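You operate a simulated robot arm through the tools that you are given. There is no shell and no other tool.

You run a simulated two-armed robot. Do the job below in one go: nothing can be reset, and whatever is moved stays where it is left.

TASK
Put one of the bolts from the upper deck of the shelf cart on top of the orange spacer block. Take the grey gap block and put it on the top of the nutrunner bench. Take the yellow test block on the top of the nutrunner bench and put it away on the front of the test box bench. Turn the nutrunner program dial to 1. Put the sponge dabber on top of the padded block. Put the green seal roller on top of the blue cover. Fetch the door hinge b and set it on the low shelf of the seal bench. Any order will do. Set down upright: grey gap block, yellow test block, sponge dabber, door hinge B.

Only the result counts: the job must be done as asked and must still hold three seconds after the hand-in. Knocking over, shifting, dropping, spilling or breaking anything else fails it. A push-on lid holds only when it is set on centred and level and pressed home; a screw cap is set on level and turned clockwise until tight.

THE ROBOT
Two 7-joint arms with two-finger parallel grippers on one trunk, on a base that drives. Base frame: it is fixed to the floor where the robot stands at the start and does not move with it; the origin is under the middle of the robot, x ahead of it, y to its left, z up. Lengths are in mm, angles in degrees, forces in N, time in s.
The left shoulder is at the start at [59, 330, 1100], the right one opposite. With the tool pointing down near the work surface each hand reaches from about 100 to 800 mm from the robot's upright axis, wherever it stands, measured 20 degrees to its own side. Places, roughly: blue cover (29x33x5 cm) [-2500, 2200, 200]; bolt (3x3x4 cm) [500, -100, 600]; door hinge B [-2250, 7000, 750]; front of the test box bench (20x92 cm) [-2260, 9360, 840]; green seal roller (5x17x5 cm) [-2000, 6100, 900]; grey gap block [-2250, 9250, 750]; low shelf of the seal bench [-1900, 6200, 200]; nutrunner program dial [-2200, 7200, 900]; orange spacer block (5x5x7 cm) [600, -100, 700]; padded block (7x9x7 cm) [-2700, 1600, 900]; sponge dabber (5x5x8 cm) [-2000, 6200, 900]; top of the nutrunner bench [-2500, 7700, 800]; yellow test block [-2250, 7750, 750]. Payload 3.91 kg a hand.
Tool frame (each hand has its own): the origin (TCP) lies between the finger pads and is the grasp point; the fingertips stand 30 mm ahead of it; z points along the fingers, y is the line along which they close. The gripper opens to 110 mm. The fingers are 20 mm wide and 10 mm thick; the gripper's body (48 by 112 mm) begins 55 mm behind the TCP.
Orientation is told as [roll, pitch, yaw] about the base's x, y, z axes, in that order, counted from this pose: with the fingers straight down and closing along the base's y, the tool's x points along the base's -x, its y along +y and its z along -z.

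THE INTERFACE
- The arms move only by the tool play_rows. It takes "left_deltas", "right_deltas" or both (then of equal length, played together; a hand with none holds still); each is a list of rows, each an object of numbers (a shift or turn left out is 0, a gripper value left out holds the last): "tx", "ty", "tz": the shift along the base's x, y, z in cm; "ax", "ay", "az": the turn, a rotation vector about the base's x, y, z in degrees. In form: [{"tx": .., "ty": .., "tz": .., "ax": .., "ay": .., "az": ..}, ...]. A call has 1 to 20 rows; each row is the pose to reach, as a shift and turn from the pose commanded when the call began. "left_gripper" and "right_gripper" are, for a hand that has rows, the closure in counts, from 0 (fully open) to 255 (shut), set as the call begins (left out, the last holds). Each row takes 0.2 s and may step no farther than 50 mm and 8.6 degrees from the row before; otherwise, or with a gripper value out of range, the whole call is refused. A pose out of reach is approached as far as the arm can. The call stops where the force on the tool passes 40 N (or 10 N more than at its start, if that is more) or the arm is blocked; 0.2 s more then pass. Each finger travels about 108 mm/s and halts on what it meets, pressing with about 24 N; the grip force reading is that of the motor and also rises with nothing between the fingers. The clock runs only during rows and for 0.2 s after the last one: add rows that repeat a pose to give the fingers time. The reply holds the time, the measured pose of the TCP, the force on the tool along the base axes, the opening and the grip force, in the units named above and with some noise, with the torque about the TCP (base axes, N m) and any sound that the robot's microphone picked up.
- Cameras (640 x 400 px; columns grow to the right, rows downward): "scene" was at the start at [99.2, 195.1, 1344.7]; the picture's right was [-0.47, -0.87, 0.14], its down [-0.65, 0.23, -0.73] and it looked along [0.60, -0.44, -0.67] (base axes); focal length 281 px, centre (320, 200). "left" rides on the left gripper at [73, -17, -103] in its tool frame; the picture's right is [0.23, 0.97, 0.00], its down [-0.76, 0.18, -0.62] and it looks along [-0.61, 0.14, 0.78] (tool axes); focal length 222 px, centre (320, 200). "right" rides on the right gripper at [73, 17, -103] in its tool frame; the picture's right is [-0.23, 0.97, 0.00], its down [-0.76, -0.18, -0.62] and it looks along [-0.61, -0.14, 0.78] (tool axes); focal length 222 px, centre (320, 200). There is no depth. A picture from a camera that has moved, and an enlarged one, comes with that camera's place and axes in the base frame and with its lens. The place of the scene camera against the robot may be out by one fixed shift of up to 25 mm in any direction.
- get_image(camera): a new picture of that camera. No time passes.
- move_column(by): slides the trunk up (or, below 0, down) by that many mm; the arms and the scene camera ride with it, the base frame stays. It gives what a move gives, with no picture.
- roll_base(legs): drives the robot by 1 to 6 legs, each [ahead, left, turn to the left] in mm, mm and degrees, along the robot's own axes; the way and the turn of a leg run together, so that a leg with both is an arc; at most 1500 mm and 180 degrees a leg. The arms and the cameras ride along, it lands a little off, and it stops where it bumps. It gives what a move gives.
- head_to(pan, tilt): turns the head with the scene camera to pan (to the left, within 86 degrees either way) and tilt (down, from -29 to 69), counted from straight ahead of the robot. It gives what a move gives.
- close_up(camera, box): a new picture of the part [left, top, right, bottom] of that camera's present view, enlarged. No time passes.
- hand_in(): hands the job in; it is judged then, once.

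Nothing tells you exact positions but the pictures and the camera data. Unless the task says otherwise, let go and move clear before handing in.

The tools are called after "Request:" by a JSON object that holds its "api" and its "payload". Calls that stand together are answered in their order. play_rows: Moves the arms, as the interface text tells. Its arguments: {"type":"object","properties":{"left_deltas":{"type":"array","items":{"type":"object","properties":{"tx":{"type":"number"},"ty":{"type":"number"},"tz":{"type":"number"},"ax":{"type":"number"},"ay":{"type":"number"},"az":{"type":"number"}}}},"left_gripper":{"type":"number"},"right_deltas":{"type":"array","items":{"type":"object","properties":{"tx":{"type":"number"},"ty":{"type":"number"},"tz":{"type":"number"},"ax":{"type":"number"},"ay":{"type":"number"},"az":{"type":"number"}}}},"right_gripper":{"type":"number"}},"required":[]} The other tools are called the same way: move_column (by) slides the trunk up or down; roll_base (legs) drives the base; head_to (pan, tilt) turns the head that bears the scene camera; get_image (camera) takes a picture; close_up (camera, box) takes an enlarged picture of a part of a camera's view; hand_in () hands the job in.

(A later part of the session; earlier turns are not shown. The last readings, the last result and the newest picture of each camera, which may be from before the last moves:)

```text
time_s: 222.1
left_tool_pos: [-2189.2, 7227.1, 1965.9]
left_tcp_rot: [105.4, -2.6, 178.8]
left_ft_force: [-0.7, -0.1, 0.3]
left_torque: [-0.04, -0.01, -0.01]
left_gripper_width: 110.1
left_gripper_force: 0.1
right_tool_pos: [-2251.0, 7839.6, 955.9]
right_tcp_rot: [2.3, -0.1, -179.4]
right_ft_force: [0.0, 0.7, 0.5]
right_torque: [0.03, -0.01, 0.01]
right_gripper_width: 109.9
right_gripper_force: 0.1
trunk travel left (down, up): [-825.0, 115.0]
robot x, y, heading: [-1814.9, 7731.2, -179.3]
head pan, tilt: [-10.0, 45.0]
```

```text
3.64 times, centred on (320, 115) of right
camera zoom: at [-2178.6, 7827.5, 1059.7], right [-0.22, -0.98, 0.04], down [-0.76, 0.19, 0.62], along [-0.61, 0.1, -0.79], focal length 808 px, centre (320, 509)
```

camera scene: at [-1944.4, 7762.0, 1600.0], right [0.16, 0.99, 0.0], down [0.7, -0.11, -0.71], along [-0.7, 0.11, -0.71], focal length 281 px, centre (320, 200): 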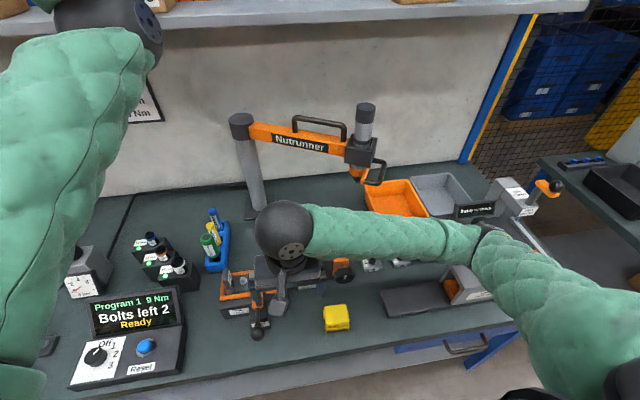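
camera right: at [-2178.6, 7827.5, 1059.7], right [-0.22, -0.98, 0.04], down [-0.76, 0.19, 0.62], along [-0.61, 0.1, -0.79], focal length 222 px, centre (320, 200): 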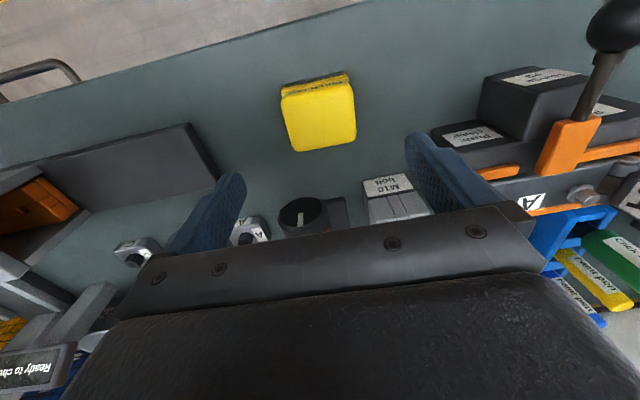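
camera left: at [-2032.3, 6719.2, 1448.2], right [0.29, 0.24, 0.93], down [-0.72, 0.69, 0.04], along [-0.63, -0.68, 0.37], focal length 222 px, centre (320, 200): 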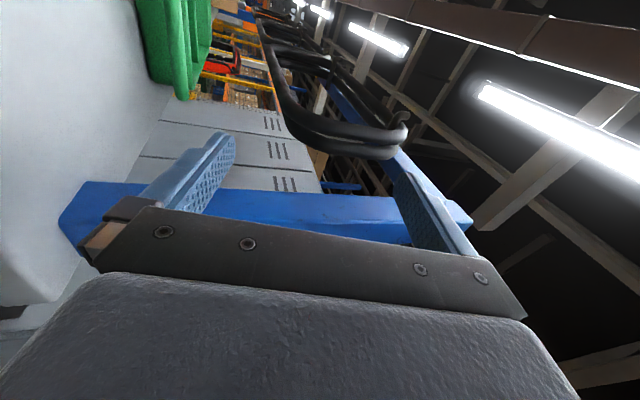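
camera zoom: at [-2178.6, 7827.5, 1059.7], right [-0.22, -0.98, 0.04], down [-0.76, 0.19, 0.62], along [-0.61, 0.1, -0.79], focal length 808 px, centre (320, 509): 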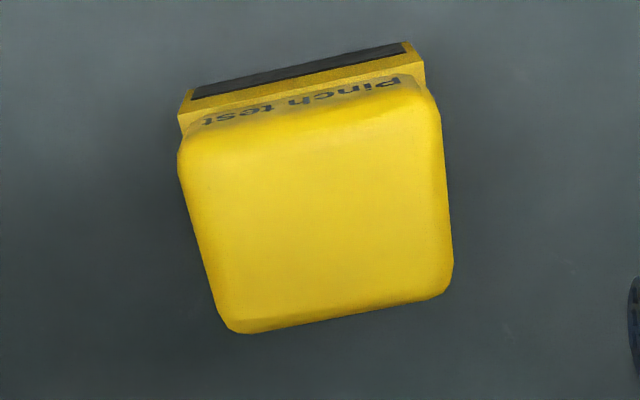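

The cap's top is centred at (-2247, 7834, 852) and lined up with the fingers. I will lower so the fingertips hold only the cap, above the feet, and close.

Request:
{"api": "play_rows", "payload": {"right_deltas": [{"tx": 0.4, "ty": -0.6, "tz": -4}, {"tx": 0.4, "ty": -0.6, "tz": -8}, {"tx": 0.4, "ty": -0.6, "tz": -10.1}]}}

Request:
{"api": "get_image", "payload": {"camera": "right"}}

Request:
{"api": "close_up", "payload": {"camera": "scene", "box": [290, 240, 410, 340]}}

```text
time_s: 222.9
left_tool_pos: [-2189.8, 7229.8, 1965.0]
left_tcp_rot: [105.5, -2.6, 178.7]
left_ft_force: [-0.2, -0.1, 0.7]
left_torque: [-0.02, -0.02, 0.01]
left_gripper_width: 109.7
left_gripper_force: 0.1
right_tool_pos: [-2247.2, 7835.0, 854.4]
right_tcp_rot: [2.4, 0.0, -179.3]
right_ft_force: [0.3, 0.0, 0.2]
right_torque: [0.02, -0.01, 0.02]
right_gripper_width: 110.0
right_gripper_force: 0.0
trunk travel left (down, up): [-825.0, 115.0]
robot x, y, heading: [-1815.8, 7726.3, -179.5]
head pan, tilt: [-10.0, 45.0]
```

```text
taken
camera right: at [-2176.0, 7823.3, 959.0], right [-0.22, -0.98, 0.04], down [-0.76, 0.19, 0.62], along [-0.61, 0.1, -0.79], focal length 222 px, centre (320, 200)
```

right: 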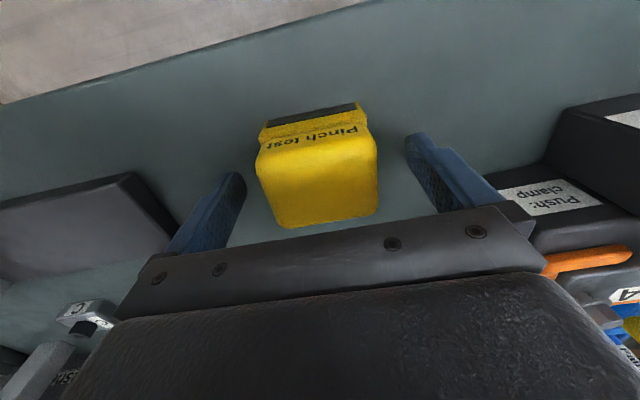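

```text
4.00 times, centred on (350, 290) of scene
camera zoom: at [-1944.4, 7762.1, 1600.1], right [0.16, 0.99, 0.0], down [0.7, -0.11, -0.71], along [-0.7, 0.11, -0.71], focal length 1124 px, centre (200, -160)
```

zoom: 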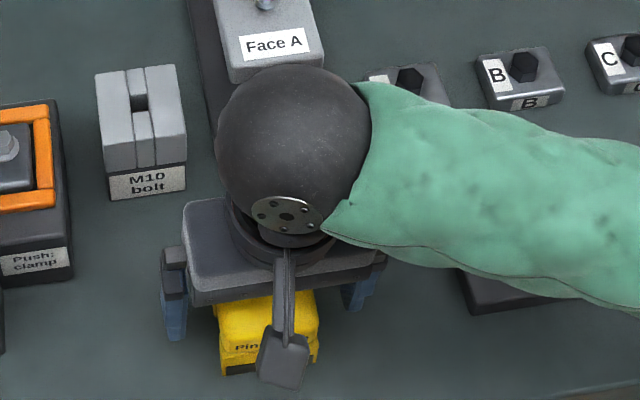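

The cap sits between the fingers. I will close on it.

Request:
{"api": "play_rows", "payload": {"right_deltas": [{"tz": 0}, {"tz": 0}, {"tz": 0}, {"tz": 0}, {"tz": 0}], "right_gripper": 255}}

Request:
{"api": "play_rows", "payload": {"right_deltas": [{"tz": 1}, {"tz": 3}, {"tz": 6}]}}

Request:
{"api": "get_image", "payload": {"camera": "right"}}

Request:
{"api": "close_up", "payload": {"camera": "scene", "box": [290, 220, 410, 340]}}

```text
time_s: 224.1
left_tool_pos: [-2188.9, 7230.7, 1966.4]
left_tcp_rot: [105.4, -2.5, 178.7]
left_ft_force: [0.5, 0.9, -0.2]
left_torque: [0.04, -0.04, 0.03]
left_gripper_width: 110.0
left_gripper_force: 0.1
right_tool_pos: [-2247.8, 7835.3, 854.5]
right_tcp_rot: [2.5, -0.1, -179.3]
right_ft_force: [-0.9, 2.1, 4.7]
right_torque: [0.29, -0.07, -0.02]
right_gripper_width: 64.0
right_gripper_force: 23.5
trunk travel left (down, up): [-825.0, 115.0]
robot x, y, heading: [-1817.1, 7730.4, -179.4]
head pan, tilt: [-10.0, 45.0]
```

```text
time_s: 224.9
left_tool_pos: [-2190.5, 7229.4, 1965.0]
left_tcp_rot: [105.5, -2.5, 178.7]
left_ft_force: [0.3, 0.5, -0.7]
left_torque: [-0.02, -0.02, -0.02]
left_gripper_width: 109.8
left_gripper_force: 0.1
right_tool_pos: [-2249.1, 7834.4, 914.4]
right_tcp_rot: [2.3, 0.0, -179.3]
right_ft_force: [-0.9, 1.1, -2.5]
right_torque: [0.0, -0.03, -0.01]
right_gripper_width: 63.8
right_gripper_force: 23.3
trunk travel left (down, up): [-825.0, 115.0]
robot x, y, heading: [-1815.9, 7726.3, -179.4]
head pan, tilt: [-10.0, 45.0]
```

```text
taken
camera right: at [-2176.4, 7821.9, 1019.0], right [-0.22, -0.98, 0.04], down [-0.76, 0.19, 0.62], along [-0.61, 0.1, -0.79], focal length 222 px, centre (320, 200)
```

right: 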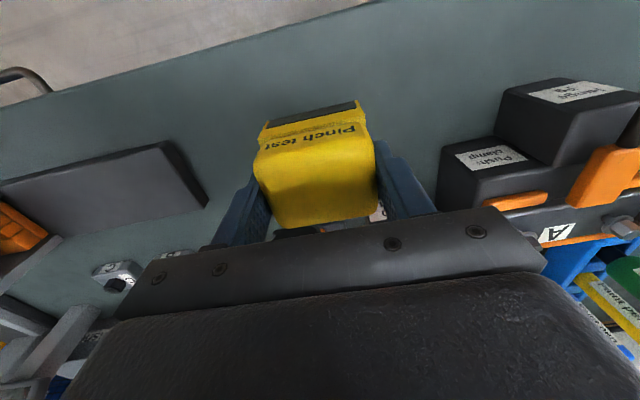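

```text
3.33 times, centred on (350, 280) of scene
camera zoom: at [-1944.3, 7761.4, 1600.0], right [0.16, 0.99, 0.0], down [0.7, -0.11, -0.71], along [-0.7, 0.11, -0.71], focal length 937 px, centre (220, -67)
```

zoom: 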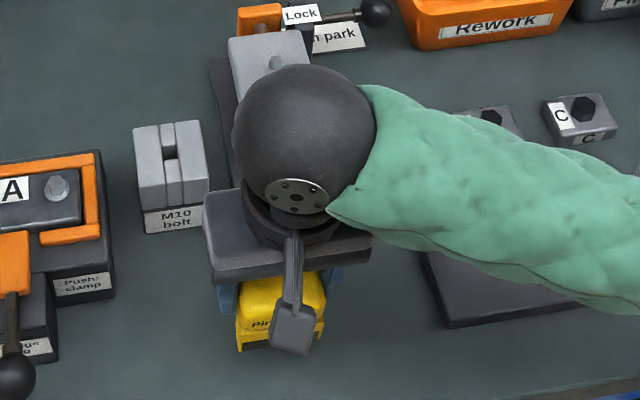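

The yellow block is held. I will lift it higher, draw back from the bench and slide right toward the test box bench.

Request:
{"api": "play_rows", "payload": {"right_deltas": [{"tz": 4}, {"tz": 8}, {"tx": 2, "tz": 12}, {"tx": 5, "tz": 15}, {"tx": 8, "tz": 16}]}}

Request:
{"api": "roll_base", "payload": {"legs": [[-200, 0, 0], [0, -1450, -0.6]]}}

Request:
{"api": "get_image", "payload": {"camera": "scene"}}

Request:
{"api": "get_image", "payload": {"camera": "right"}}

```text
time_s: 226.1
left_tool_pos: [-2189.9, 7228.7, 1965.6]
left_tcp_rot: [105.5, -2.5, 178.7]
left_ft_force: [-0.4, 0.2, -0.4]
left_torque: [0.03, 0.02, -0.01]
left_gripper_width: 109.8
left_gripper_force: 0.0
right_tool_pos: [-2228.1, 7814.3, 1050.2]
right_tcp_rot: [2.4, 0.0, -179.2]
right_ft_force: [0.0, 0.1, -1.6]
right_torque: [0.0, -0.01, 0.03]
right_gripper_width: 64.0
right_gripper_force: 23.7
right hand out of reach, approached as far as the arm can: row 4, 5
trunk travel left (down, up): [-825.0, 115.0]
robot x, y, heading: [-1813.1, 7725.1, -179.4]
head pan, tilt: [-10.0, 45.0]
```

```text
time_s: 234.4
left_tool_pos: [-1997.2, 8693.1, 1965.3]
left_tcp_rot: [105.5, -2.5, 175.8]
left_ft_force: [0.8, 0.4, -0.1]
left_torque: [-0.03, 0.01, 0.01]
left_gripper_width: 110.3
left_gripper_force: 0.0
right_tool_pos: [-2005.9, 9277.9, 1051.7]
right_tcp_rot: [2.4, 0.0, 177.8]
right_ft_force: [-0.7, -0.2, -2.0]
right_torque: [-0.02, 0.03, -0.02]
right_gripper_width: 64.1
right_gripper_force: 23.8
trunk travel left (down, up): [-825.0, 115.0]
robot x, y, heading: [-1598.9, 9175.4, 177.9]
head pan, tilt: [-10.0, 45.0]
```

```text
taken
camera scene: at [-1725.2, 9212.5, 1600.0], right [0.21, 0.98, 0.0], down [0.69, -0.15, -0.71], along [-0.69, 0.15, -0.71], focal length 281 px, centre (320, 200)
```

scene: 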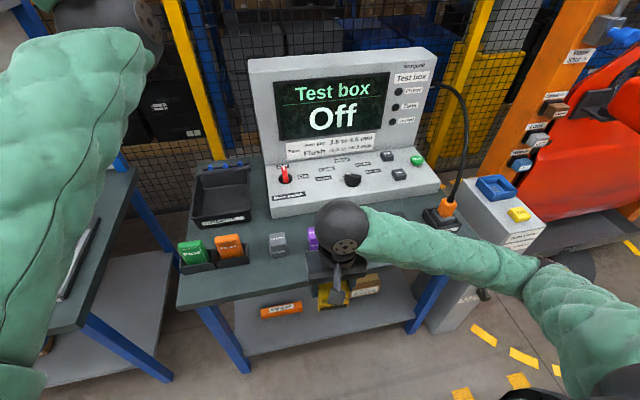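

```text
taken
camera right: at [-1934.5, 9263.1, 1155.6], right [-0.26, -0.96, 0.04], down [-0.75, 0.23, 0.62], along [-0.6, 0.13, -0.79], focal length 222 px, centre (320, 200)
```

right: 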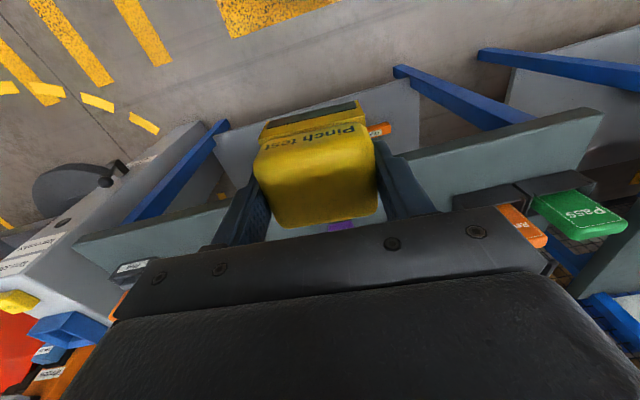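

The test box bench is ahead with the console showing "Off". I will zoom in on the small blocks along its front.

Request:
{"api": "close_up", "payload": {"camera": "scene", "box": [165, 190, 465, 310]}}

Request:
{"api": "close_up", "payload": {"camera": "scene", "box": [240, 220, 340, 280]}}

```text
2.13 times, centred on (315, 250) of scene
camera zoom: at [-1725.2, 9212.5, 1600.0], right [0.21, 0.98, 0.0], down [0.69, -0.15, -0.71], along [-0.69, 0.15, -0.71], focal length 600 px, centre (331, 93)
```

zoom: 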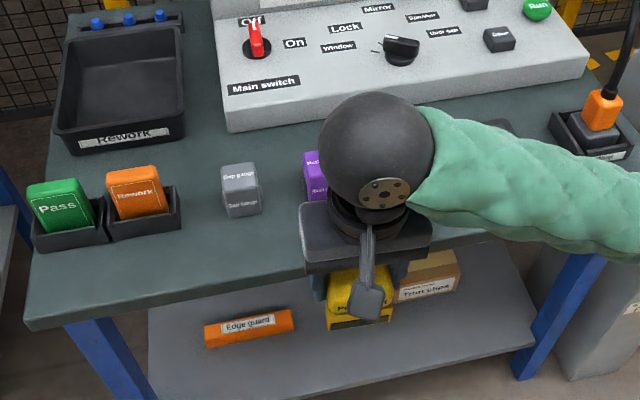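

```text
6.40 times, centred on (290, 250) of scene
camera zoom: at [-1725.2, 9212.5, 1600.0], right [0.21, 0.98, 0.0], down [0.69, -0.15, -0.71], along [-0.69, 0.15, -0.71], focal length 1799 px, centre (512, -120)
```

zoom: 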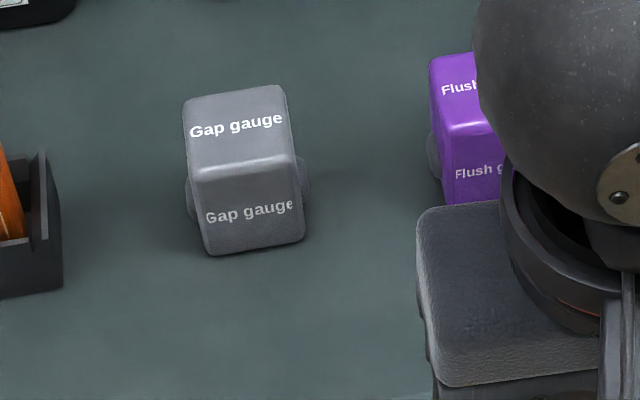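

The grey "Gap gauge" stands left of a purple "Flush gauge"; the front strip to the right of them is free. I will line up there and come closer with the yellow block held high.

Request:
{"api": "roll_base", "payload": {"legs": [[0, -230, 2.0], [150, 0, 0]]}}

Request:
{"api": "get_image", "payload": {"camera": "scene"}}

Request:
{"api": "get_image", "payload": {"camera": "right"}}

```text
time_s: 237.2
left_tool_pos: [-2127.3, 8912.8, 1965.3]
left_tcp_rot: [105.5, -2.6, 177.3]
left_ft_force: [-0.3, -0.8, -0.3]
left_torque: [-0.02, 0.0, -0.03]
left_gripper_width: 110.2
left_gripper_force: 0.1
right_tool_pos: [-2153.3, 9498.0, 1051.9]
right_tcp_rot: [2.2, -0.1, 179.5]
right_ft_force: [0.3, -0.6, -2.0]
right_torque: [0.03, 0.01, 0.01]
right_gripper_width: 64.2
right_gripper_force: 24.1
trunk travel left (down, up): [-825.0, 115.0]
robot x, y, heading: [-1745.5, 9405.8, 179.2]
head pan, tilt: [-10.0, 45.0]
```

```text
taken
camera scene: at [-1870.8, 9439.6, 1600.3], right [0.18, 0.98, 0.0], down [0.69, -0.13, -0.71], along [-0.7, 0.13, -0.71], focal length 281 px, centre (320, 200)
```

scene: 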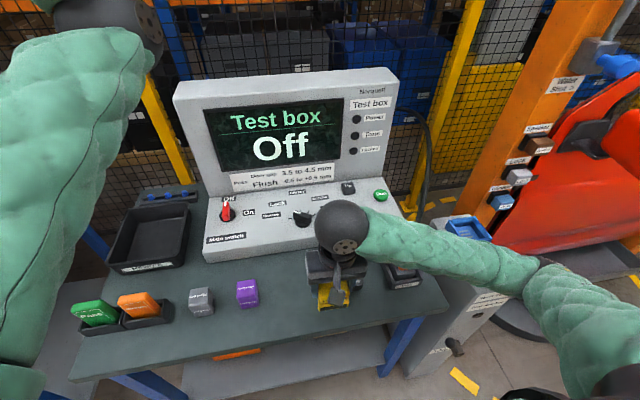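

```text
taken
camera right: at [-2082.4, 9484.7, 1156.2], right [-0.24, -0.97, 0.04], down [-0.76, 0.21, 0.62], along [-0.61, 0.12, -0.79], focal length 222 px, centre (320, 200)
```

right: 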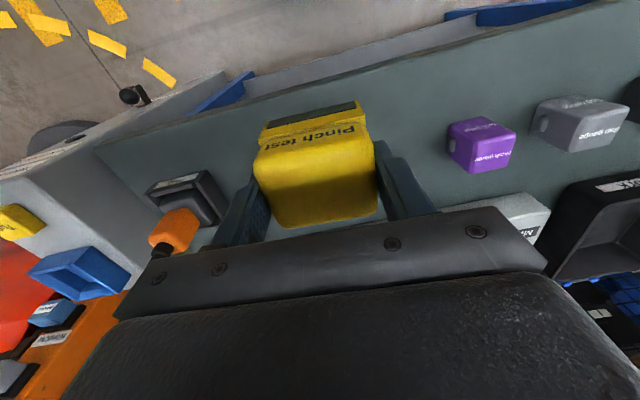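

Everything on this bench is now placed: purple gauge near (-2265, 9290), grey gauge near (-2268, 9165), holder near y 9750. I will move over the free spot at (-2253, 9498) and lower partway.

Request:
{"api": "play_rows", "payload": {"right_deltas": [{"tx": -4}, {"tx": -8}, {"tx": -10, "tz": -3}, {"tx": -10, "tz": -7}, {"tx": -10, "tz": -10}]}}

Request:
{"api": "get_image", "payload": {"camera": "right"}}

Request:
{"api": "close_up", "payload": {"camera": "scene", "box": [180, 190, 440, 340]}}

```text
time_s: 238.4
left_tool_pos: [-2130.4, 8914.0, 1964.7]
left_tcp_rot: [105.6, -2.5, 177.4]
left_ft_force: [-0.6, 0.2, -1.3]
left_torque: [-0.01, 0.03, 0.01]
left_gripper_width: 109.8
left_gripper_force: 0.1
right_tool_pos: [-2258.1, 9499.0, 948.4]
right_tcp_rot: [2.4, -0.1, 179.4]
right_ft_force: [-0.5, -0.5, -3.0]
right_torque: [-0.02, 0.02, 0.02]
right_gripper_width: 63.9
right_gripper_force: 24.3
trunk travel left (down, up): [-825.0, 115.0]
robot x, y, heading: [-1744.8, 9409.0, 179.4]
head pan, tilt: [-10.0, 45.0]
```

```text
taken
camera right: at [-2186.1, 9485.3, 1054.0], right [-0.24, -0.97, 0.04], down [-0.76, 0.21, 0.62], along [-0.61, 0.12, -0.79], focal length 222 px, centre (320, 200)
```

right: 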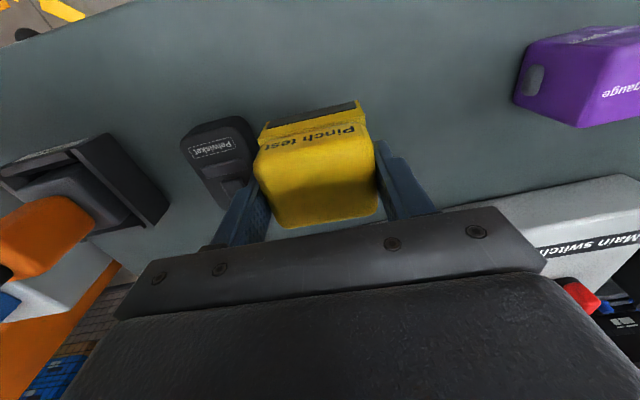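

```text
2.46 times, centred on (310, 265) of scene
camera zoom: at [-1873.3, 9440.4, 1600.0], right [0.18, 0.98, 0.0], down [0.7, -0.13, -0.71], along [-0.69, 0.13, -0.71], focal length 692 px, centre (345, 40)
```

zoom: 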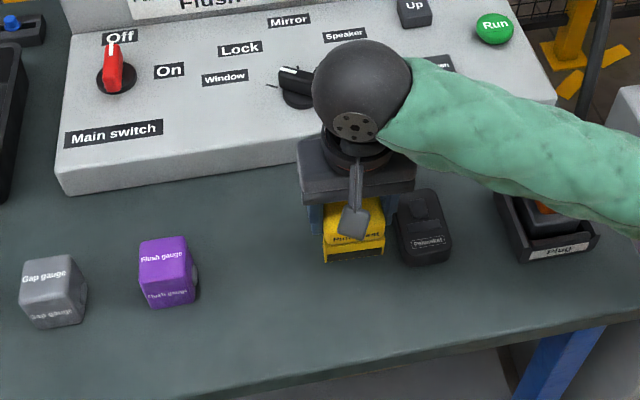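

A black device lies just right of the spot, so I will shift 45 mm left toward the middle of the gap, then lower slowly until the block touches the bench.

Request:
{"api": "play_rows", "payload": {"right_deltas": [{"ty": -2.2}, {"ty": -4.5}, {"ty": -4.5, "tz": -1}, {"ty": -4.5, "tz": -2}, {"ty": -4.5, "tz": -3}, {"ty": -4.5, "tz": -3.5}, {"ty": -4.5, "tz": -4}, {"ty": -4.5, "tz": -4.5}, {"ty": -4.5, "tz": -5}, {"ty": -4.5, "tz": -5.5}, {"ty": -4.5, "tz": -6}, {"ty": -4.5, "tz": -6.5}, {"ty": -4.5, "tz": -7}]}}

Request:
{"api": "get_image", "payload": {"camera": "right"}}

Request:
{"api": "close_up", "payload": {"camera": "scene", "box": [250, 210, 370, 310]}}

```text
time_s: 241.2
left_tool_pos: [-2127.8, 8913.7, 1966.5]
left_tcp_rot: [105.6, -2.7, 177.4]
left_ft_force: [-0.8, 0.9, -0.5]
left_torque: [0.02, -0.03, -0.05]
left_gripper_width: 109.8
left_gripper_force: 0.0
right_tool_pos: [-2255.1, 9453.1, 883.6]
right_tcp_rot: [2.3, -0.2, 179.4]
right_ft_force: [-4.0, -0.9, 28.9]
right_torque: [0.93, -0.12, -0.07]
right_gripper_width: 64.3
right_gripper_force: 23.9
trunk travel left (down, up): [-825.0, 115.0]
robot x, y, heading: [-1748.5, 9402.3, 179.5]
head pan, tilt: [-10.0, 45.0]
```

```text
taken
camera right: at [-2182.5, 9440.3, 987.7], right [-0.24, -0.97, 0.04], down [-0.76, 0.21, 0.62], along [-0.61, 0.11, -0.79], focal length 222 px, centre (320, 200)
```

right: 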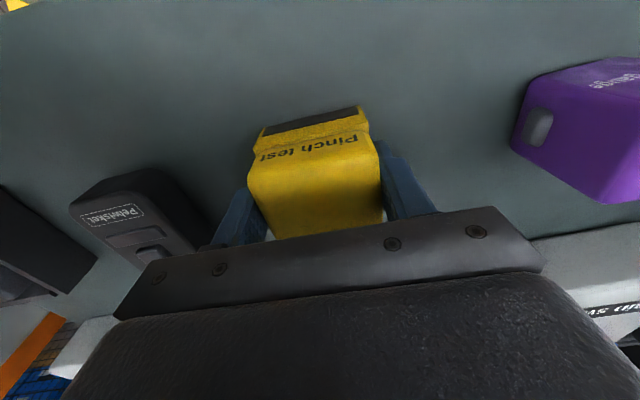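

```text
4.00 times, centred on (310, 260) of scene
camera zoom: at [-1870.3, 9440.2, 1600.5], right [0.18, 0.98, 0.0], down [0.69, -0.13, -0.71], along [-0.7, 0.13, -0.71], focal length 1124 px, centre (360, -40)
```

zoom: 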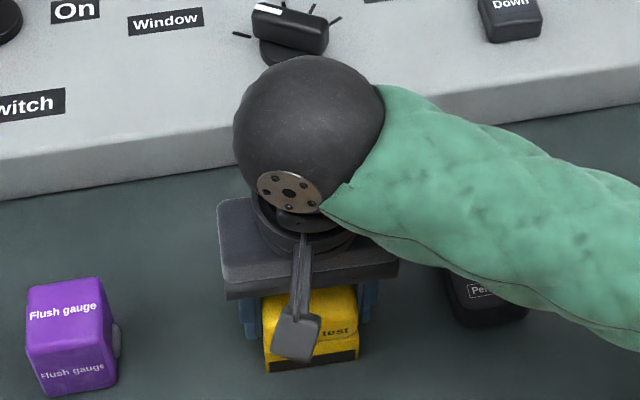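

The block is on the bench with about 29 N of pressure. I will ease off a few millimetres and then open the fingers.

Request:
{"api": "play_rows", "payload": {"right_deltas": [{"tz": 0.2}, {"tz": 0.4}, {"tz": 0.4}]}}

Request:
{"api": "play_rows", "payload": {"right_deltas": [{"tz": 0}, {"tz": 0}, {"tz": 0}, {"tz": 0}], "right_gripper": 0}}

Request:
{"api": "get_image", "payload": {"camera": "right"}}

```text
time_s: 242.0
left_tool_pos: [-2130.5, 8913.7, 1965.1]
left_tcp_rot: [105.6, -2.5, 177.4]
left_ft_force: [-0.4, 0.0, -0.6]
left_torque: [0.0, 0.03, -0.01]
left_gripper_width: 110.0
left_gripper_force: 0.0
right_tool_pos: [-2253.5, 9455.4, 883.9]
right_tcp_rot: [2.2, 0.1, 179.4]
right_ft_force: [-0.2, 0.1, -3.0]
right_torque: [-0.01, 0.0, 0.02]
right_gripper_width: 63.8
right_gripper_force: 24.3
trunk travel left (down, up): [-825.0, 115.0]
robot x, y, heading: [-1746.2, 9402.3, 179.3]
head pan, tilt: [-10.0, 45.0]
```

```text
time_s: 243.0
left_tool_pos: [-2129.9, 8914.2, 1964.2]
left_tcp_rot: [105.5, -2.5, 177.4]
left_ft_force: [1.1, 0.3, 0.4]
left_torque: [0.04, -0.02, -0.02]
left_gripper_width: 109.8
left_gripper_force: 0.0
right_tool_pos: [-2255.0, 9454.3, 884.4]
right_tcp_rot: [2.5, 0.0, 179.5]
right_ft_force: [-0.4, -0.4, 1.5]
right_torque: [0.01, 0.0, 0.01]
right_gripper_width: 109.9
right_gripper_force: 0.0
trunk travel left (down, up): [-825.0, 115.0]
robot x, y, heading: [-1743.5, 9404.7, 179.2]
head pan, tilt: [-10.0, 45.0]
```

```text
taken
camera right: at [-2183.2, 9440.6, 989.8], right [-0.24, -0.97, 0.04], down [-0.76, 0.21, 0.62], along [-0.61, 0.12, -0.79], focal length 222 px, centre (320, 200)
```

right: 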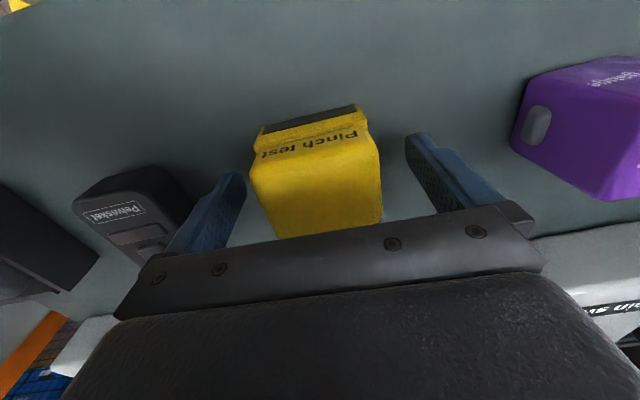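

Released; the yellow block stands upright on the test box bench. I will raise the hand and slide left toward the grey gap gauge.

Request:
{"api": "play_rows", "payload": {"right_deltas": [{"tz": 3}, {"tz": 7}, {"tz": 11}, {"tz": 15}]}}

Request:
{"api": "roll_base", "payload": {"legs": [[0, 350, 0.7]]}}

Request:
{"api": "get_image", "payload": {"camera": "right"}}

Request:
{"api": "get_image", "payload": {"camera": "scene"}}

```text
time_s: 244.0
left_tool_pos: [-2129.8, 8913.9, 1964.8]
left_tcp_rot: [105.4, -2.6, 177.4]
left_ft_force: [-0.1, 0.0, 0.0]
left_torque: [-0.02, 0.0, 0.01]
left_gripper_width: 110.1
left_gripper_force: 0.0
right_tool_pos: [-2253.6, 9452.4, 1033.8]
right_tcp_rot: [2.3, 0.1, 179.4]
right_ft_force: [-0.1, -0.6, 0.3]
right_torque: [-0.02, 0.0, 0.03]
right_gripper_width: 109.9
right_gripper_force: 0.1
trunk travel left (down, up): [-825.0, 115.0]
robot x, y, heading: [-1745.0, 9404.0, 179.7]
head pan, tilt: [-10.0, 45.0]
```

```text
time_s: 246.2
left_tool_pos: [-2128.0, 8563.2, 1964.9]
left_tcp_rot: [105.6, -2.5, 177.9]
left_ft_force: [0.2, 0.0, 0.8]
left_torque: [0.01, 0.01, -0.02]
left_gripper_width: 110.0
left_gripper_force: 0.0
right_tool_pos: [-2255.7, 9101.3, 1034.8]
right_tcp_rot: [2.4, 0.0, 179.9]
right_ft_force: [0.1, -1.3, 0.3]
right_torque: [-0.02, 0.02, -0.02]
right_gripper_width: 110.2
right_gripper_force: 0.0
trunk travel left (down, up): [-825.0, 115.0]
robot x, y, heading: [-1746.9, 9055.3, 180.1]
head pan, tilt: [-10.0, 45.0]
```

```text
taken
camera right: at [-2183.9, 9087.8, 1139.3], right [-0.23, -0.97, 0.04], down [-0.76, 0.2, 0.62], along [-0.61, 0.11, -0.79], focal length 222 px, centre (320, 200)
```

right: 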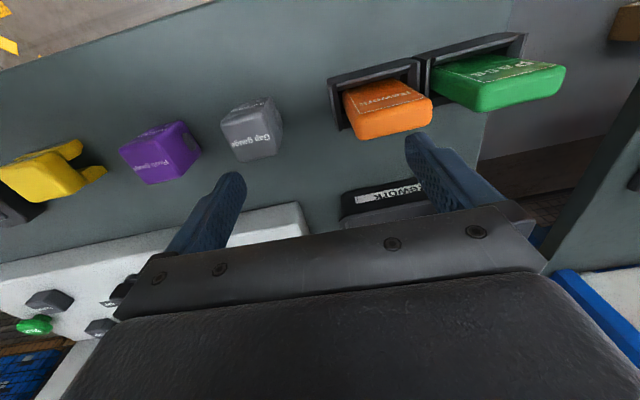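

```text
taken
camera scene: at [-1874.7, 9091.7, 1600.0], right [0.18, 0.98, 0.0], down [0.7, -0.12, -0.71], along [-0.7, 0.12, -0.71], focal length 281 px, centre (320, 200)
```

scene: 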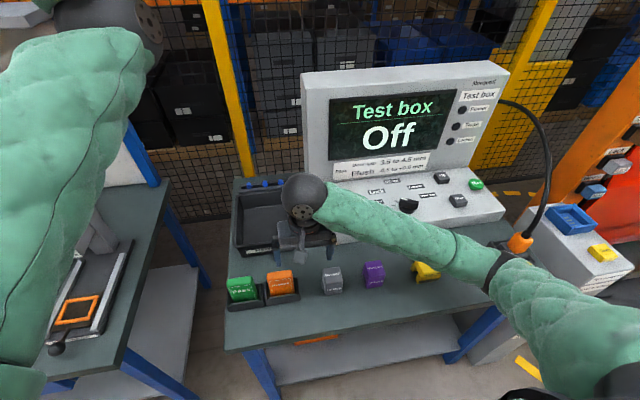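

The grey gap gauge is in view; I will zoom in for its position and orientation.

Request:
{"api": "close_up", "payload": {"camera": "right", "box": [200, 85, 300, 175]}}

Request:
{"api": "close_up", "payload": {"camera": "scene", "box": [290, 240, 410, 310]}}

```text
4.44 times, centred on (250, 130) of right
camera zoom: at [-2183.9, 9087.8, 1139.3], right [-0.23, -0.97, 0.04], down [-0.76, 0.2, 0.62], along [-0.61, 0.11, -0.79], focal length 987 px, centre (631, 511)
```

zoom: 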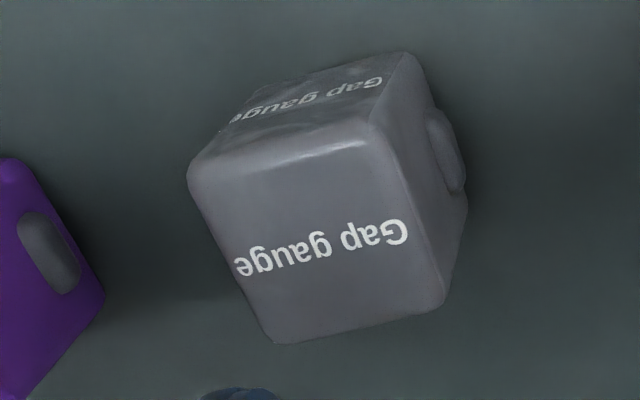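

```text
5.33 times, centred on (350, 275) of scene
camera zoom: at [-1874.7, 9091.7, 1600.0], right [0.18, 0.98, 0.0], down [0.7, -0.12, -0.71], along [-0.7, 0.12, -0.71], focal length 1499 px, centre (160, -200)
```

zoom: 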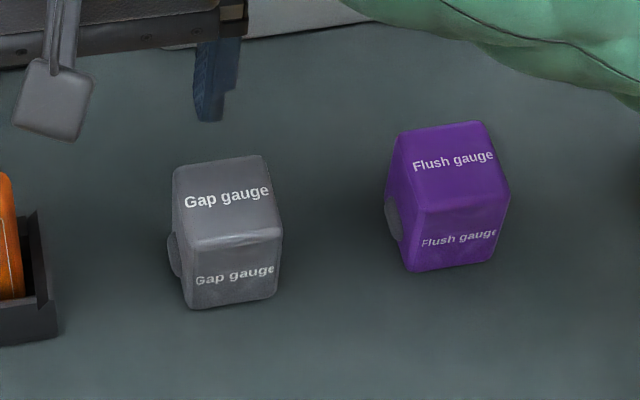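

The gauge is a roughly 55 mm cube with grip pads on its sides facing ±y, matching my finger direction. I will hover above it and refine.

Request:
{"api": "play_rows", "payload": {"right_deltas": [{"tx": -0.9, "ty": 4.1}, {"tx": -1.8, "ty": 8.2, "tz": -1}, {"tx": -1.8, "ty": 8.2, "tz": -5}, {"tx": -1.8, "ty": 8.2, "tz": -8}]}}

Request:
{"api": "close_up", "payload": {"camera": "right", "box": [240, 50, 400, 170]}}

```text
time_s: 247.2
left_tool_pos: [-2127.6, 8564.7, 1964.5]
left_tcp_rot: [105.4, -2.4, 177.9]
left_ft_force: [0.2, 0.0, 0.2]
left_torque: [0.05, -0.01, -0.01]
left_gripper_width: 110.0
left_gripper_force: 0.1
right_tool_pos: [-2274.1, 9184.0, 956.5]
right_tcp_rot: [2.5, 0.0, 179.9]
right_ft_force: [0.4, 0.2, -0.3]
right_torque: [-0.01, -0.01, 0.0]
right_gripper_width: 110.0
right_gripper_force: 0.2
trunk travel left (down, up): [-825.0, 115.0]
robot x, y, heading: [-1749.2, 9056.6, 179.9]
head pan, tilt: [-10.0, 45.0]
```

```text
3.33 times, centred on (320, 110) of right
camera zoom: at [-2201.8, 9171.7, 1060.2], right [-0.23, -0.97, 0.04], down [-0.76, 0.2, 0.62], along [-0.61, 0.11, -0.79], focal length 740 px, centre (320, 500)
```

zoom: 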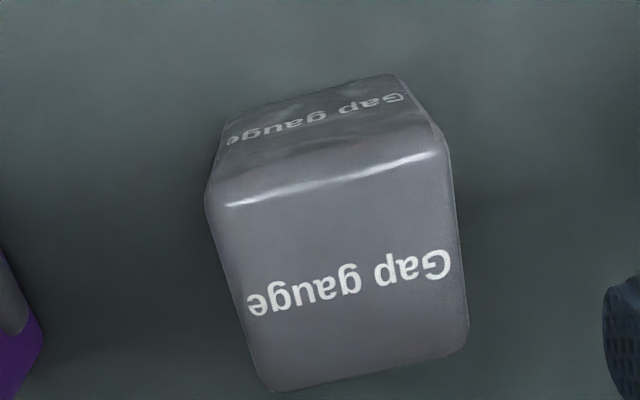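

The top centre triangulates to about (-2264, 9174), height near 890-904. I will centre and lower a little to refine the height.

Request:
{"api": "play_rows", "payload": {"right_deltas": [{"tx": 0.5, "ty": -0.5, "tz": -1.5}, {"tx": 1, "ty": -1, "tz": -3.5}]}}

Request:
{"api": "get_image", "payload": {"camera": "right"}}

Request:
{"api": "close_up", "payload": {"camera": "scene", "box": [270, 190, 400, 310]}}

```text
time_s: 247.8
left_tool_pos: [-2127.7, 8563.3, 1965.4]
left_tcp_rot: [105.4, -2.5, 177.9]
left_ft_force: [-0.1, 0.5, -0.3]
left_torque: [-0.03, -0.02, 0.03]
left_gripper_width: 109.9
left_gripper_force: 0.0
right_tool_pos: [-2265.2, 9172.9, 919.1]
right_tcp_rot: [2.5, 0.0, 179.9]
right_ft_force: [-0.4, -0.6, 0.2]
right_torque: [-0.01, -0.01, 0.02]
right_gripper_width: 110.1
right_gripper_force: 0.1
trunk travel left (down, up): [-825.0, 115.0]
robot x, y, heading: [-1744.9, 9055.7, 180.1]
head pan, tilt: [-10.0, 45.0]
```

```text
taken
camera right: at [-2192.4, 9160.8, 1024.9], right [-0.23, -0.97, 0.04], down [-0.76, 0.21, 0.62], along [-0.61, 0.11, -0.79], focal length 222 px, centre (320, 200)
```

right: 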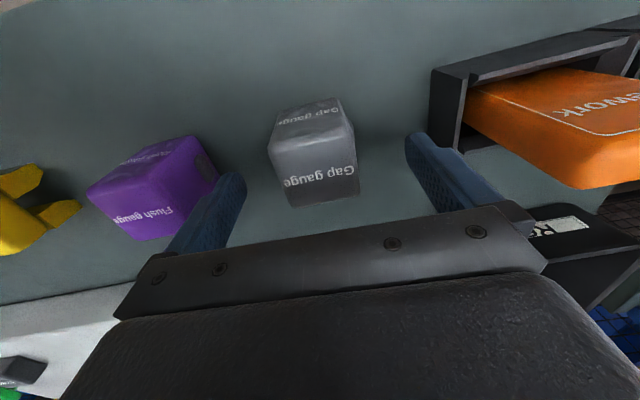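

```text
3.33 times, centred on (335, 250) of scene
camera zoom: at [-1874.4, 9092.4, 1600.1], right [0.18, 0.98, 0.0], down [0.7, -0.12, -0.71], along [-0.7, 0.12, -0.71], focal length 937 px, centre (270, 33)
```

zoom: 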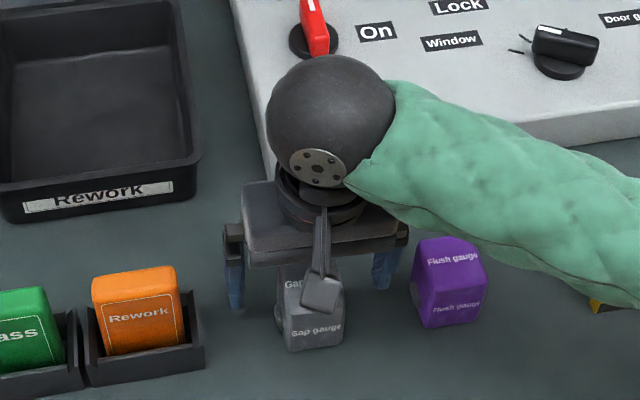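

The gauge's top centre is at (-2273, 9175, 882). I will narrow the opening to keep clear of the purple gauge, lower over it and close.

Request:
{"api": "play_rows", "payload": {"right_deltas": [{"tx": -0.8, "ty": 0.2}, {"tx": -0.8, "ty": 0.2, "tz": -2}, {"tx": -0.8, "ty": 0.2, "tz": -4}, {"tx": -0.8, "ty": 0.2, "tz": -5.9}], "right_gripper": 58}}

Request:
{"api": "get_image", "payload": {"camera": "right"}}

```text
time_s: 248.8
left_tool_pos: [-2125.2, 8563.6, 1965.5]
left_tcp_rot: [105.4, -2.7, 177.8]
left_ft_force: [0.7, -0.6, -0.7]
left_torque: [-0.02, 0.01, -0.03]
left_gripper_width: 110.0
left_gripper_force: 0.0
right_tool_pos: [-2270.4, 9175.0, 872.2]
right_tcp_rot: [2.5, -0.2, 180.0]
right_ft_force: [12.4, 1.0, 14.9]
right_torque: [0.77, -0.42, -0.67]
right_gripper_width: 85.1
right_gripper_force: 0.1
trunk travel left (down, up): [-825.0, 115.0]
robot x, y, heading: [-1746.5, 9054.9, 179.9]
head pan, tilt: [-10.0, 45.0]
stopped in row 4 (right hand): the force on the tool passed its limit at 75 N (the readings are from after the stop); the commanded pose is now the measured one
```

```text
taken
camera right: at [-2198.1, 9162.1, 976.9], right [-0.23, -0.97, 0.04], down [-0.76, 0.21, 0.62], along [-0.61, 0.11, -0.79], focal length 222 px, centre (320, 200)
```

right: 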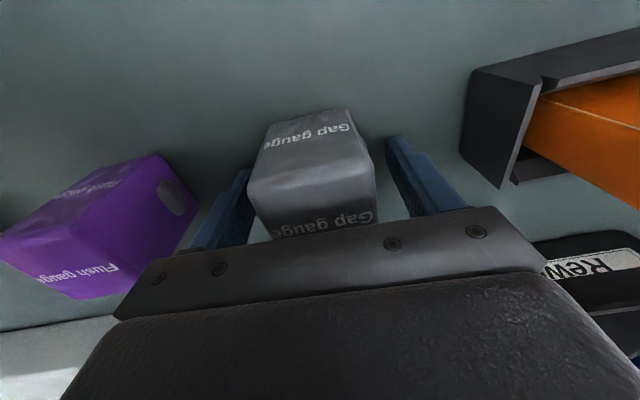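

The +y finger came down on the gauge's side pad. I will rise, shift 6 mm toward +y, open wider, and lower again.

Request:
{"api": "play_rows", "payload": {"right_deltas": [{"tz": 1.5}, {"tz": 3.5}, {"ty": 0.6, "tz": 3.5}, {"ty": 0.6, "tz": 3.5}], "right_gripper": 22}}

Request:
{"api": "close_up", "payload": {"camera": "right", "box": [200, 90, 420, 240]}}

```text
time_s: 249.8
left_tool_pos: [-2128.5, 8562.7, 1965.1]
left_tcp_rot: [105.5, -2.5, 177.9]
left_ft_force: [0.3, -0.2, 0.1]
left_torque: [0.0, 0.04, 0.01]
left_gripper_width: 109.8
left_gripper_force: 0.0
right_tool_pos: [-2272.1, 9181.1, 906.7]
right_tcp_rot: [2.4, -0.2, 179.9]
right_ft_force: [0.2, -0.3, -0.6]
right_torque: [0.0, 0.0, 0.0]
right_gripper_width: 100.7
right_gripper_force: 0.1
trunk travel left (down, up): [-825.0, 115.0]
robot x, y, heading: [-1745.4, 9059.7, 179.9]
head pan, tilt: [-10.0, 45.0]
```

```text
2.67 times, centred on (310, 165) of right
camera zoom: at [-2199.8, 9168.7, 1011.5], right [-0.23, -0.97, 0.04], down [-0.76, 0.21, 0.62], along [-0.61, 0.11, -0.79], focal length 592 px, centre (347, 293)
```

zoom: 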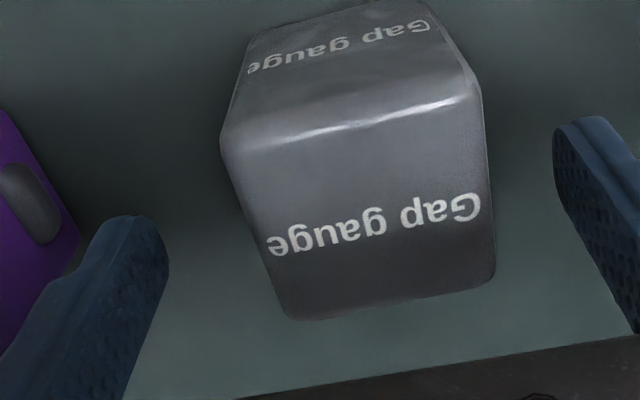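

The gauge is about 60 mm wide plus pads, so the wider opening fits. I will centre at y 9178 and lower again.

Request:
{"api": "play_rows", "payload": {"right_deltas": [{"tx": -0.2, "ty": -0.3, "tz": -1.5}, {"tx": -0.2, "ty": -0.3, "tz": -3}, {"tx": -0.2, "ty": -0.3, "tz": -4.6}]}}

Request:
{"api": "get_image", "payload": {"camera": "right"}}

```text
time_s: 250.6
left_tool_pos: [-2126.0, 8563.3, 1964.6]
left_tcp_rot: [105.3, -2.4, 177.9]
left_ft_force: [-0.1, 0.3, -0.3]
left_torque: [-0.04, 0.01, 0.01]
left_gripper_width: 109.9
left_gripper_force: 0.1
right_tool_pos: [-2271.7, 9177.8, 871.8]
right_tcp_rot: [2.5, -0.4, 180.0]
right_ft_force: [15.0, 0.3, 16.2]
right_torque: [1.02, -0.59, -0.89]
right_gripper_width: 100.4
right_gripper_force: 0.1
trunk travel left (down, up): [-825.0, 115.0]
robot x, y, heading: [-1745.6, 9053.7, 180.1]
head pan, tilt: [-10.0, 45.0]
stopped in row 3 (right hand): the force on the tool passed its limit at 66 N (the readings are from after the stop); the commanded pose is now the measured one
```

```text
taken
camera right: at [-2200.3, 9165.3, 977.0], right [-0.23, -0.97, 0.04], down [-0.76, 0.21, 0.62], along [-0.61, 0.11, -0.78], focal length 222 px, centre (320, 200)
```

right: 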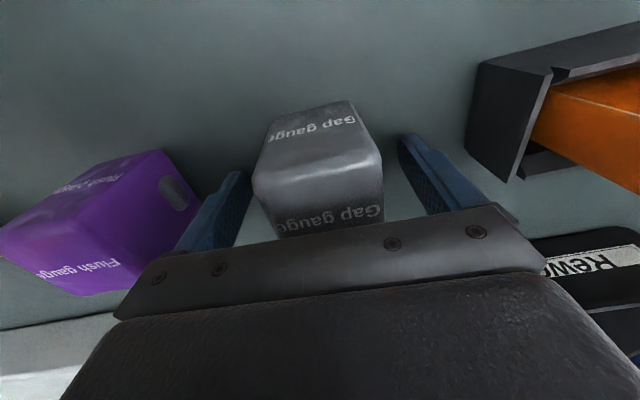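

The fingertip is simply touching the bench: the surface here is at z 840. The fingers are already low enough, so I will rise 4 mm and close on the gauge.

Request:
{"api": "play_rows", "payload": {"right_deltas": [{"tz": 0.5}, {"tz": 0.5}]}}

Request:
{"api": "play_rows", "payload": {"right_deltas": [{"tz": 0}, {"tz": 0}, {"tz": 0}, {"tz": 0}], "right_gripper": 255}}

Request:
{"api": "get_image", "payload": {"camera": "right"}}

```text
time_s: 251.2
left_tool_pos: [-2128.6, 8562.7, 1965.3]
left_tcp_rot: [105.6, -2.5, 177.8]
left_ft_force: [0.4, 0.2, 0.1]
left_torque: [-0.05, 0.02, -0.03]
left_gripper_width: 110.0
left_gripper_force: 0.0
right_tool_pos: [-2273.8, 9178.3, 876.6]
right_tcp_rot: [2.5, -0.4, 179.9]
right_ft_force: [0.8, -0.1, 0.7]
right_torque: [-0.03, 0.01, 0.0]
right_gripper_width: 100.6
right_gripper_force: 0.1
trunk travel left (down, up): [-825.0, 115.0]
robot x, y, heading: [-1746.3, 9053.0, 179.9]
head pan, tilt: [-10.0, 45.0]
```

```text
time_s: 252.2
left_tool_pos: [-2128.0, 8562.7, 1964.4]
left_tcp_rot: [105.5, -2.5, 177.7]
left_ft_force: [0.9, 0.5, -0.4]
left_torque: [0.01, 0.01, -0.02]
left_gripper_width: 110.1
left_gripper_force: 0.1
right_tool_pos: [-2274.7, 9177.3, 875.9]
right_tcp_rot: [2.4, -0.3, 179.9]
right_ft_force: [0.2, 0.5, 0.2]
right_torque: [0.07, 0.04, -0.01]
right_gripper_width: 60.3
right_gripper_force: 24.0
trunk travel left (down, up): [-825.0, 115.0]
robot x, y, heading: [-1747.8, 9058.1, 180.2]
head pan, tilt: [-10.0, 45.0]
```

```text
taken
camera right: at [-2201.6, 9165.8, 980.6], right [-0.23, -0.97, 0.04], down [-0.76, 0.21, 0.62], along [-0.61, 0.11, -0.78], focal length 222 px, centre (320, 200)
```

right: 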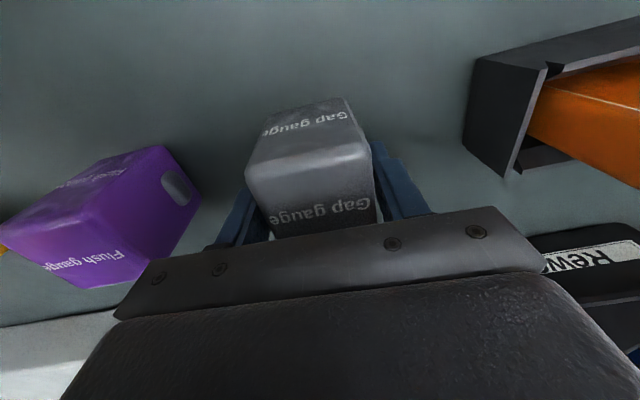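

The gap gauge is held at 60 mm width. I will lift it and carry it back to the nutrunner bench, to the free spot where the yellow block stood.

Request:
{"api": "play_rows", "payload": {"right_deltas": [{"tz": 2}, {"tz": 6}, {"tz": 10}, {"tz": 14}, {"tz": 17}]}}

Request:
{"api": "roll_base", "payload": {"legs": [[-120, 0, 0], [0, 1330, 0], [140, 0, 0]]}}

Request:
{"api": "get_image", "payload": {"camera": "right"}}

Request:
{"api": "get_image", "payload": {"camera": "scene"}}

```text
time_s: 253.4
left_tool_pos: [-2129.4, 8562.6, 1964.2]
left_tcp_rot: [105.5, -2.6, 177.8]
left_ft_force: [0.1, -0.9, 0.2]
left_torque: [0.01, 0.02, -0.04]
left_gripper_width: 109.7
left_gripper_force: 0.0
right_tool_pos: [-2273.4, 9177.4, 1046.8]
right_tcp_rot: [2.5, -0.4, 179.9]
right_ft_force: [0.5, -1.2, -1.3]
right_torque: [0.01, 0.03, -0.02]
right_gripper_width: 60.1
right_gripper_force: 23.5
trunk travel left (down, up): [-825.0, 115.0]
robot x, y, heading: [-1744.5, 9055.1, 179.8]
head pan, tilt: [-10.0, 45.0]
```

```text
time_s: 261.8
left_tool_pos: [-2167.1, 7231.8, 1965.9]
left_tcp_rot: [105.4, -2.5, 177.3]
left_ft_force: [-0.4, 0.2, 0.3]
left_torque: [-0.01, -0.01, -0.02]
left_gripper_width: 110.0
left_gripper_force: 0.2
right_tool_pos: [-2305.2, 7848.4, 1047.2]
right_tcp_rot: [2.5, -0.5, 179.3]
right_ft_force: [-0.1, 0.4, -1.8]
right_torque: [0.0, 0.04, 0.01]
right_gripper_width: 59.5
right_gripper_force: 23.7
trunk travel left (down, up): [-825.0, 115.0]
robot x, y, heading: [-1782.2, 7724.7, 179.3]
head pan, tilt: [-10.0, 45.0]
```

```text
taken
camera right: at [-2233.0, 7835.4, 1152.1], right [-0.24, -0.97, 0.04], down [-0.75, 0.21, 0.62], along [-0.61, 0.11, -0.78], focal length 222 px, centre (320, 200)
```

right: 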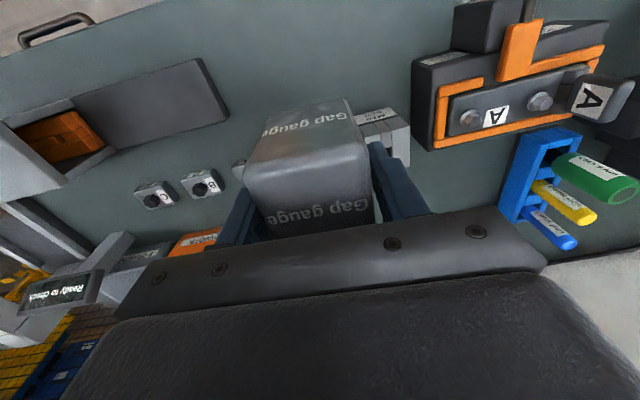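

```text
taken
camera scene: at [-1907.4, 7758.5, 1600.3], right [0.19, 0.98, 0.0], down [0.69, -0.13, -0.71], along [-0.7, 0.13, -0.71], focal length 281 px, centre (320, 200)
```

scene: 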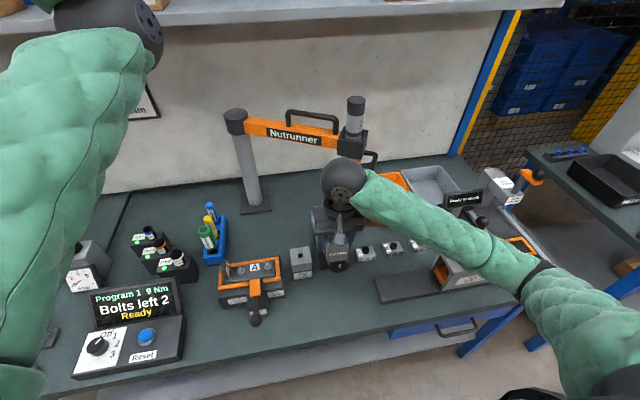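

I am back at the nutrunner bench. I will move over the free spot at (-2248, 7832) and lower, slowly at the end (contact expected near TCP z 847).

Request:
{"api": "play_rows", "payload": {"right_deltas": [{"tx": 3, "ty": -1}, {"tx": 5.6, "ty": -1.5}, {"tx": 5.6, "ty": -1.5, "tz": -4}, {"tx": 5.6, "ty": -1.5, "tz": -8}, {"tx": 5.6, "ty": -1.5, "tz": -12}, {"tx": 5.6, "ty": -1.5, "tz": -15}, {"tx": 5.6, "ty": -1.5, "tz": -17}]}}

Request:
{"api": "get_image", "payload": {"camera": "right"}}

Request:
{"api": "close_up", "payload": {"camera": "scene", "box": [270, 200, 420, 320]}}

```text
time_s: 263.4
left_tool_pos: [-2167.5, 7232.3, 1965.9]
left_tcp_rot: [105.5, -2.4, 177.3]
left_ft_force: [0.5, 0.7, 0.1]
left_torque: [-0.05, -0.03, 0.0]
left_gripper_width: 110.0
left_gripper_force: 0.1
right_tool_pos: [-2248.7, 7836.1, 876.4]
right_tcp_rot: [2.6, -0.4, 179.3]
right_ft_force: [0.4, -0.6, -2.3]
right_torque: [0.01, 0.03, 0.0]
right_gripper_width: 59.6
right_gripper_force: 24.1
trunk travel left (down, up): [-825.0, 115.0]
robot x, y, heading: [-1782.0, 7726.5, 179.1]
head pan, tilt: [-10.0, 45.0]
```

```text
taken
camera right: at [-2176.8, 7822.5, 981.3], right [-0.24, -0.97, 0.04], down [-0.75, 0.21, 0.62], along [-0.61, 0.11, -0.78], focal length 222 px, centre (320, 200)
```

right: 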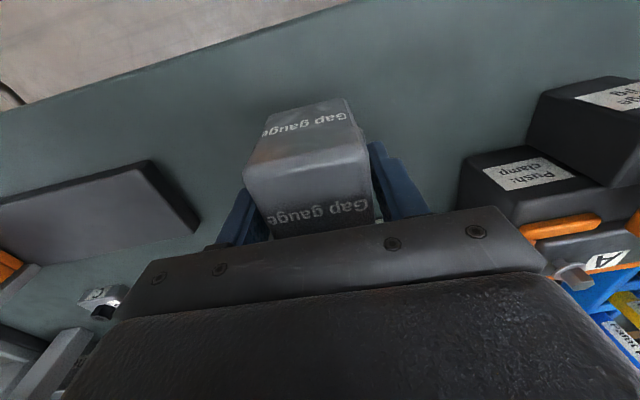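

```text
3.33 times, centred on (345, 260) of scene
camera zoom: at [-1908.3, 7758.3, 1600.2], right [0.19, 0.98, 0.0], down [0.69, -0.13, -0.71], along [-0.69, 0.13, -0.71], focal length 937 px, centre (237, 0)
```

zoom: 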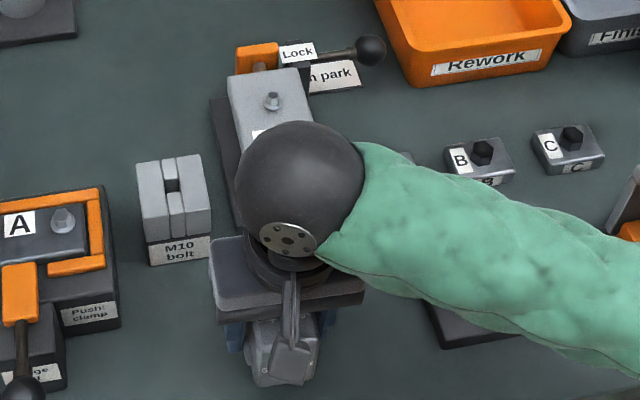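

Good alignment. I will lower the last 30 mm slowly.

Request:
{"api": "play_rows", "payload": {"right_deltas": [{"tz": -0.8}, {"tz": -1.4}, {"tz": -1.8}, {"tz": -2.2}, {"tz": -2.6}, {"tz": -2.9}]}}

```text
time_s: 264.8
left_tool_pos: [-2168.0, 7233.0, 1964.2]
left_tcp_rot: [105.5, -2.4, 177.3]
left_ft_force: [0.3, 0.2, 1.8]
left_torque: [-0.01, 0.03, 0.02]
left_gripper_width: 110.0
left_gripper_force: 0.1
right_tool_pos: [-2250.4, 7833.3, 847.7]
right_tcp_rot: [2.6, -0.4, 179.4]
right_ft_force: [1.3, 0.1, -2.3]
right_torque: [0.04, 0.04, -0.01]
right_gripper_width: 59.7
right_gripper_force: 24.1
trunk travel left (down, up): [-825.0, 115.0]
robot x, y, heading: [-1781.1, 7725.9, 179.3]
head pan, tilt: [-10.0, 45.0]
```

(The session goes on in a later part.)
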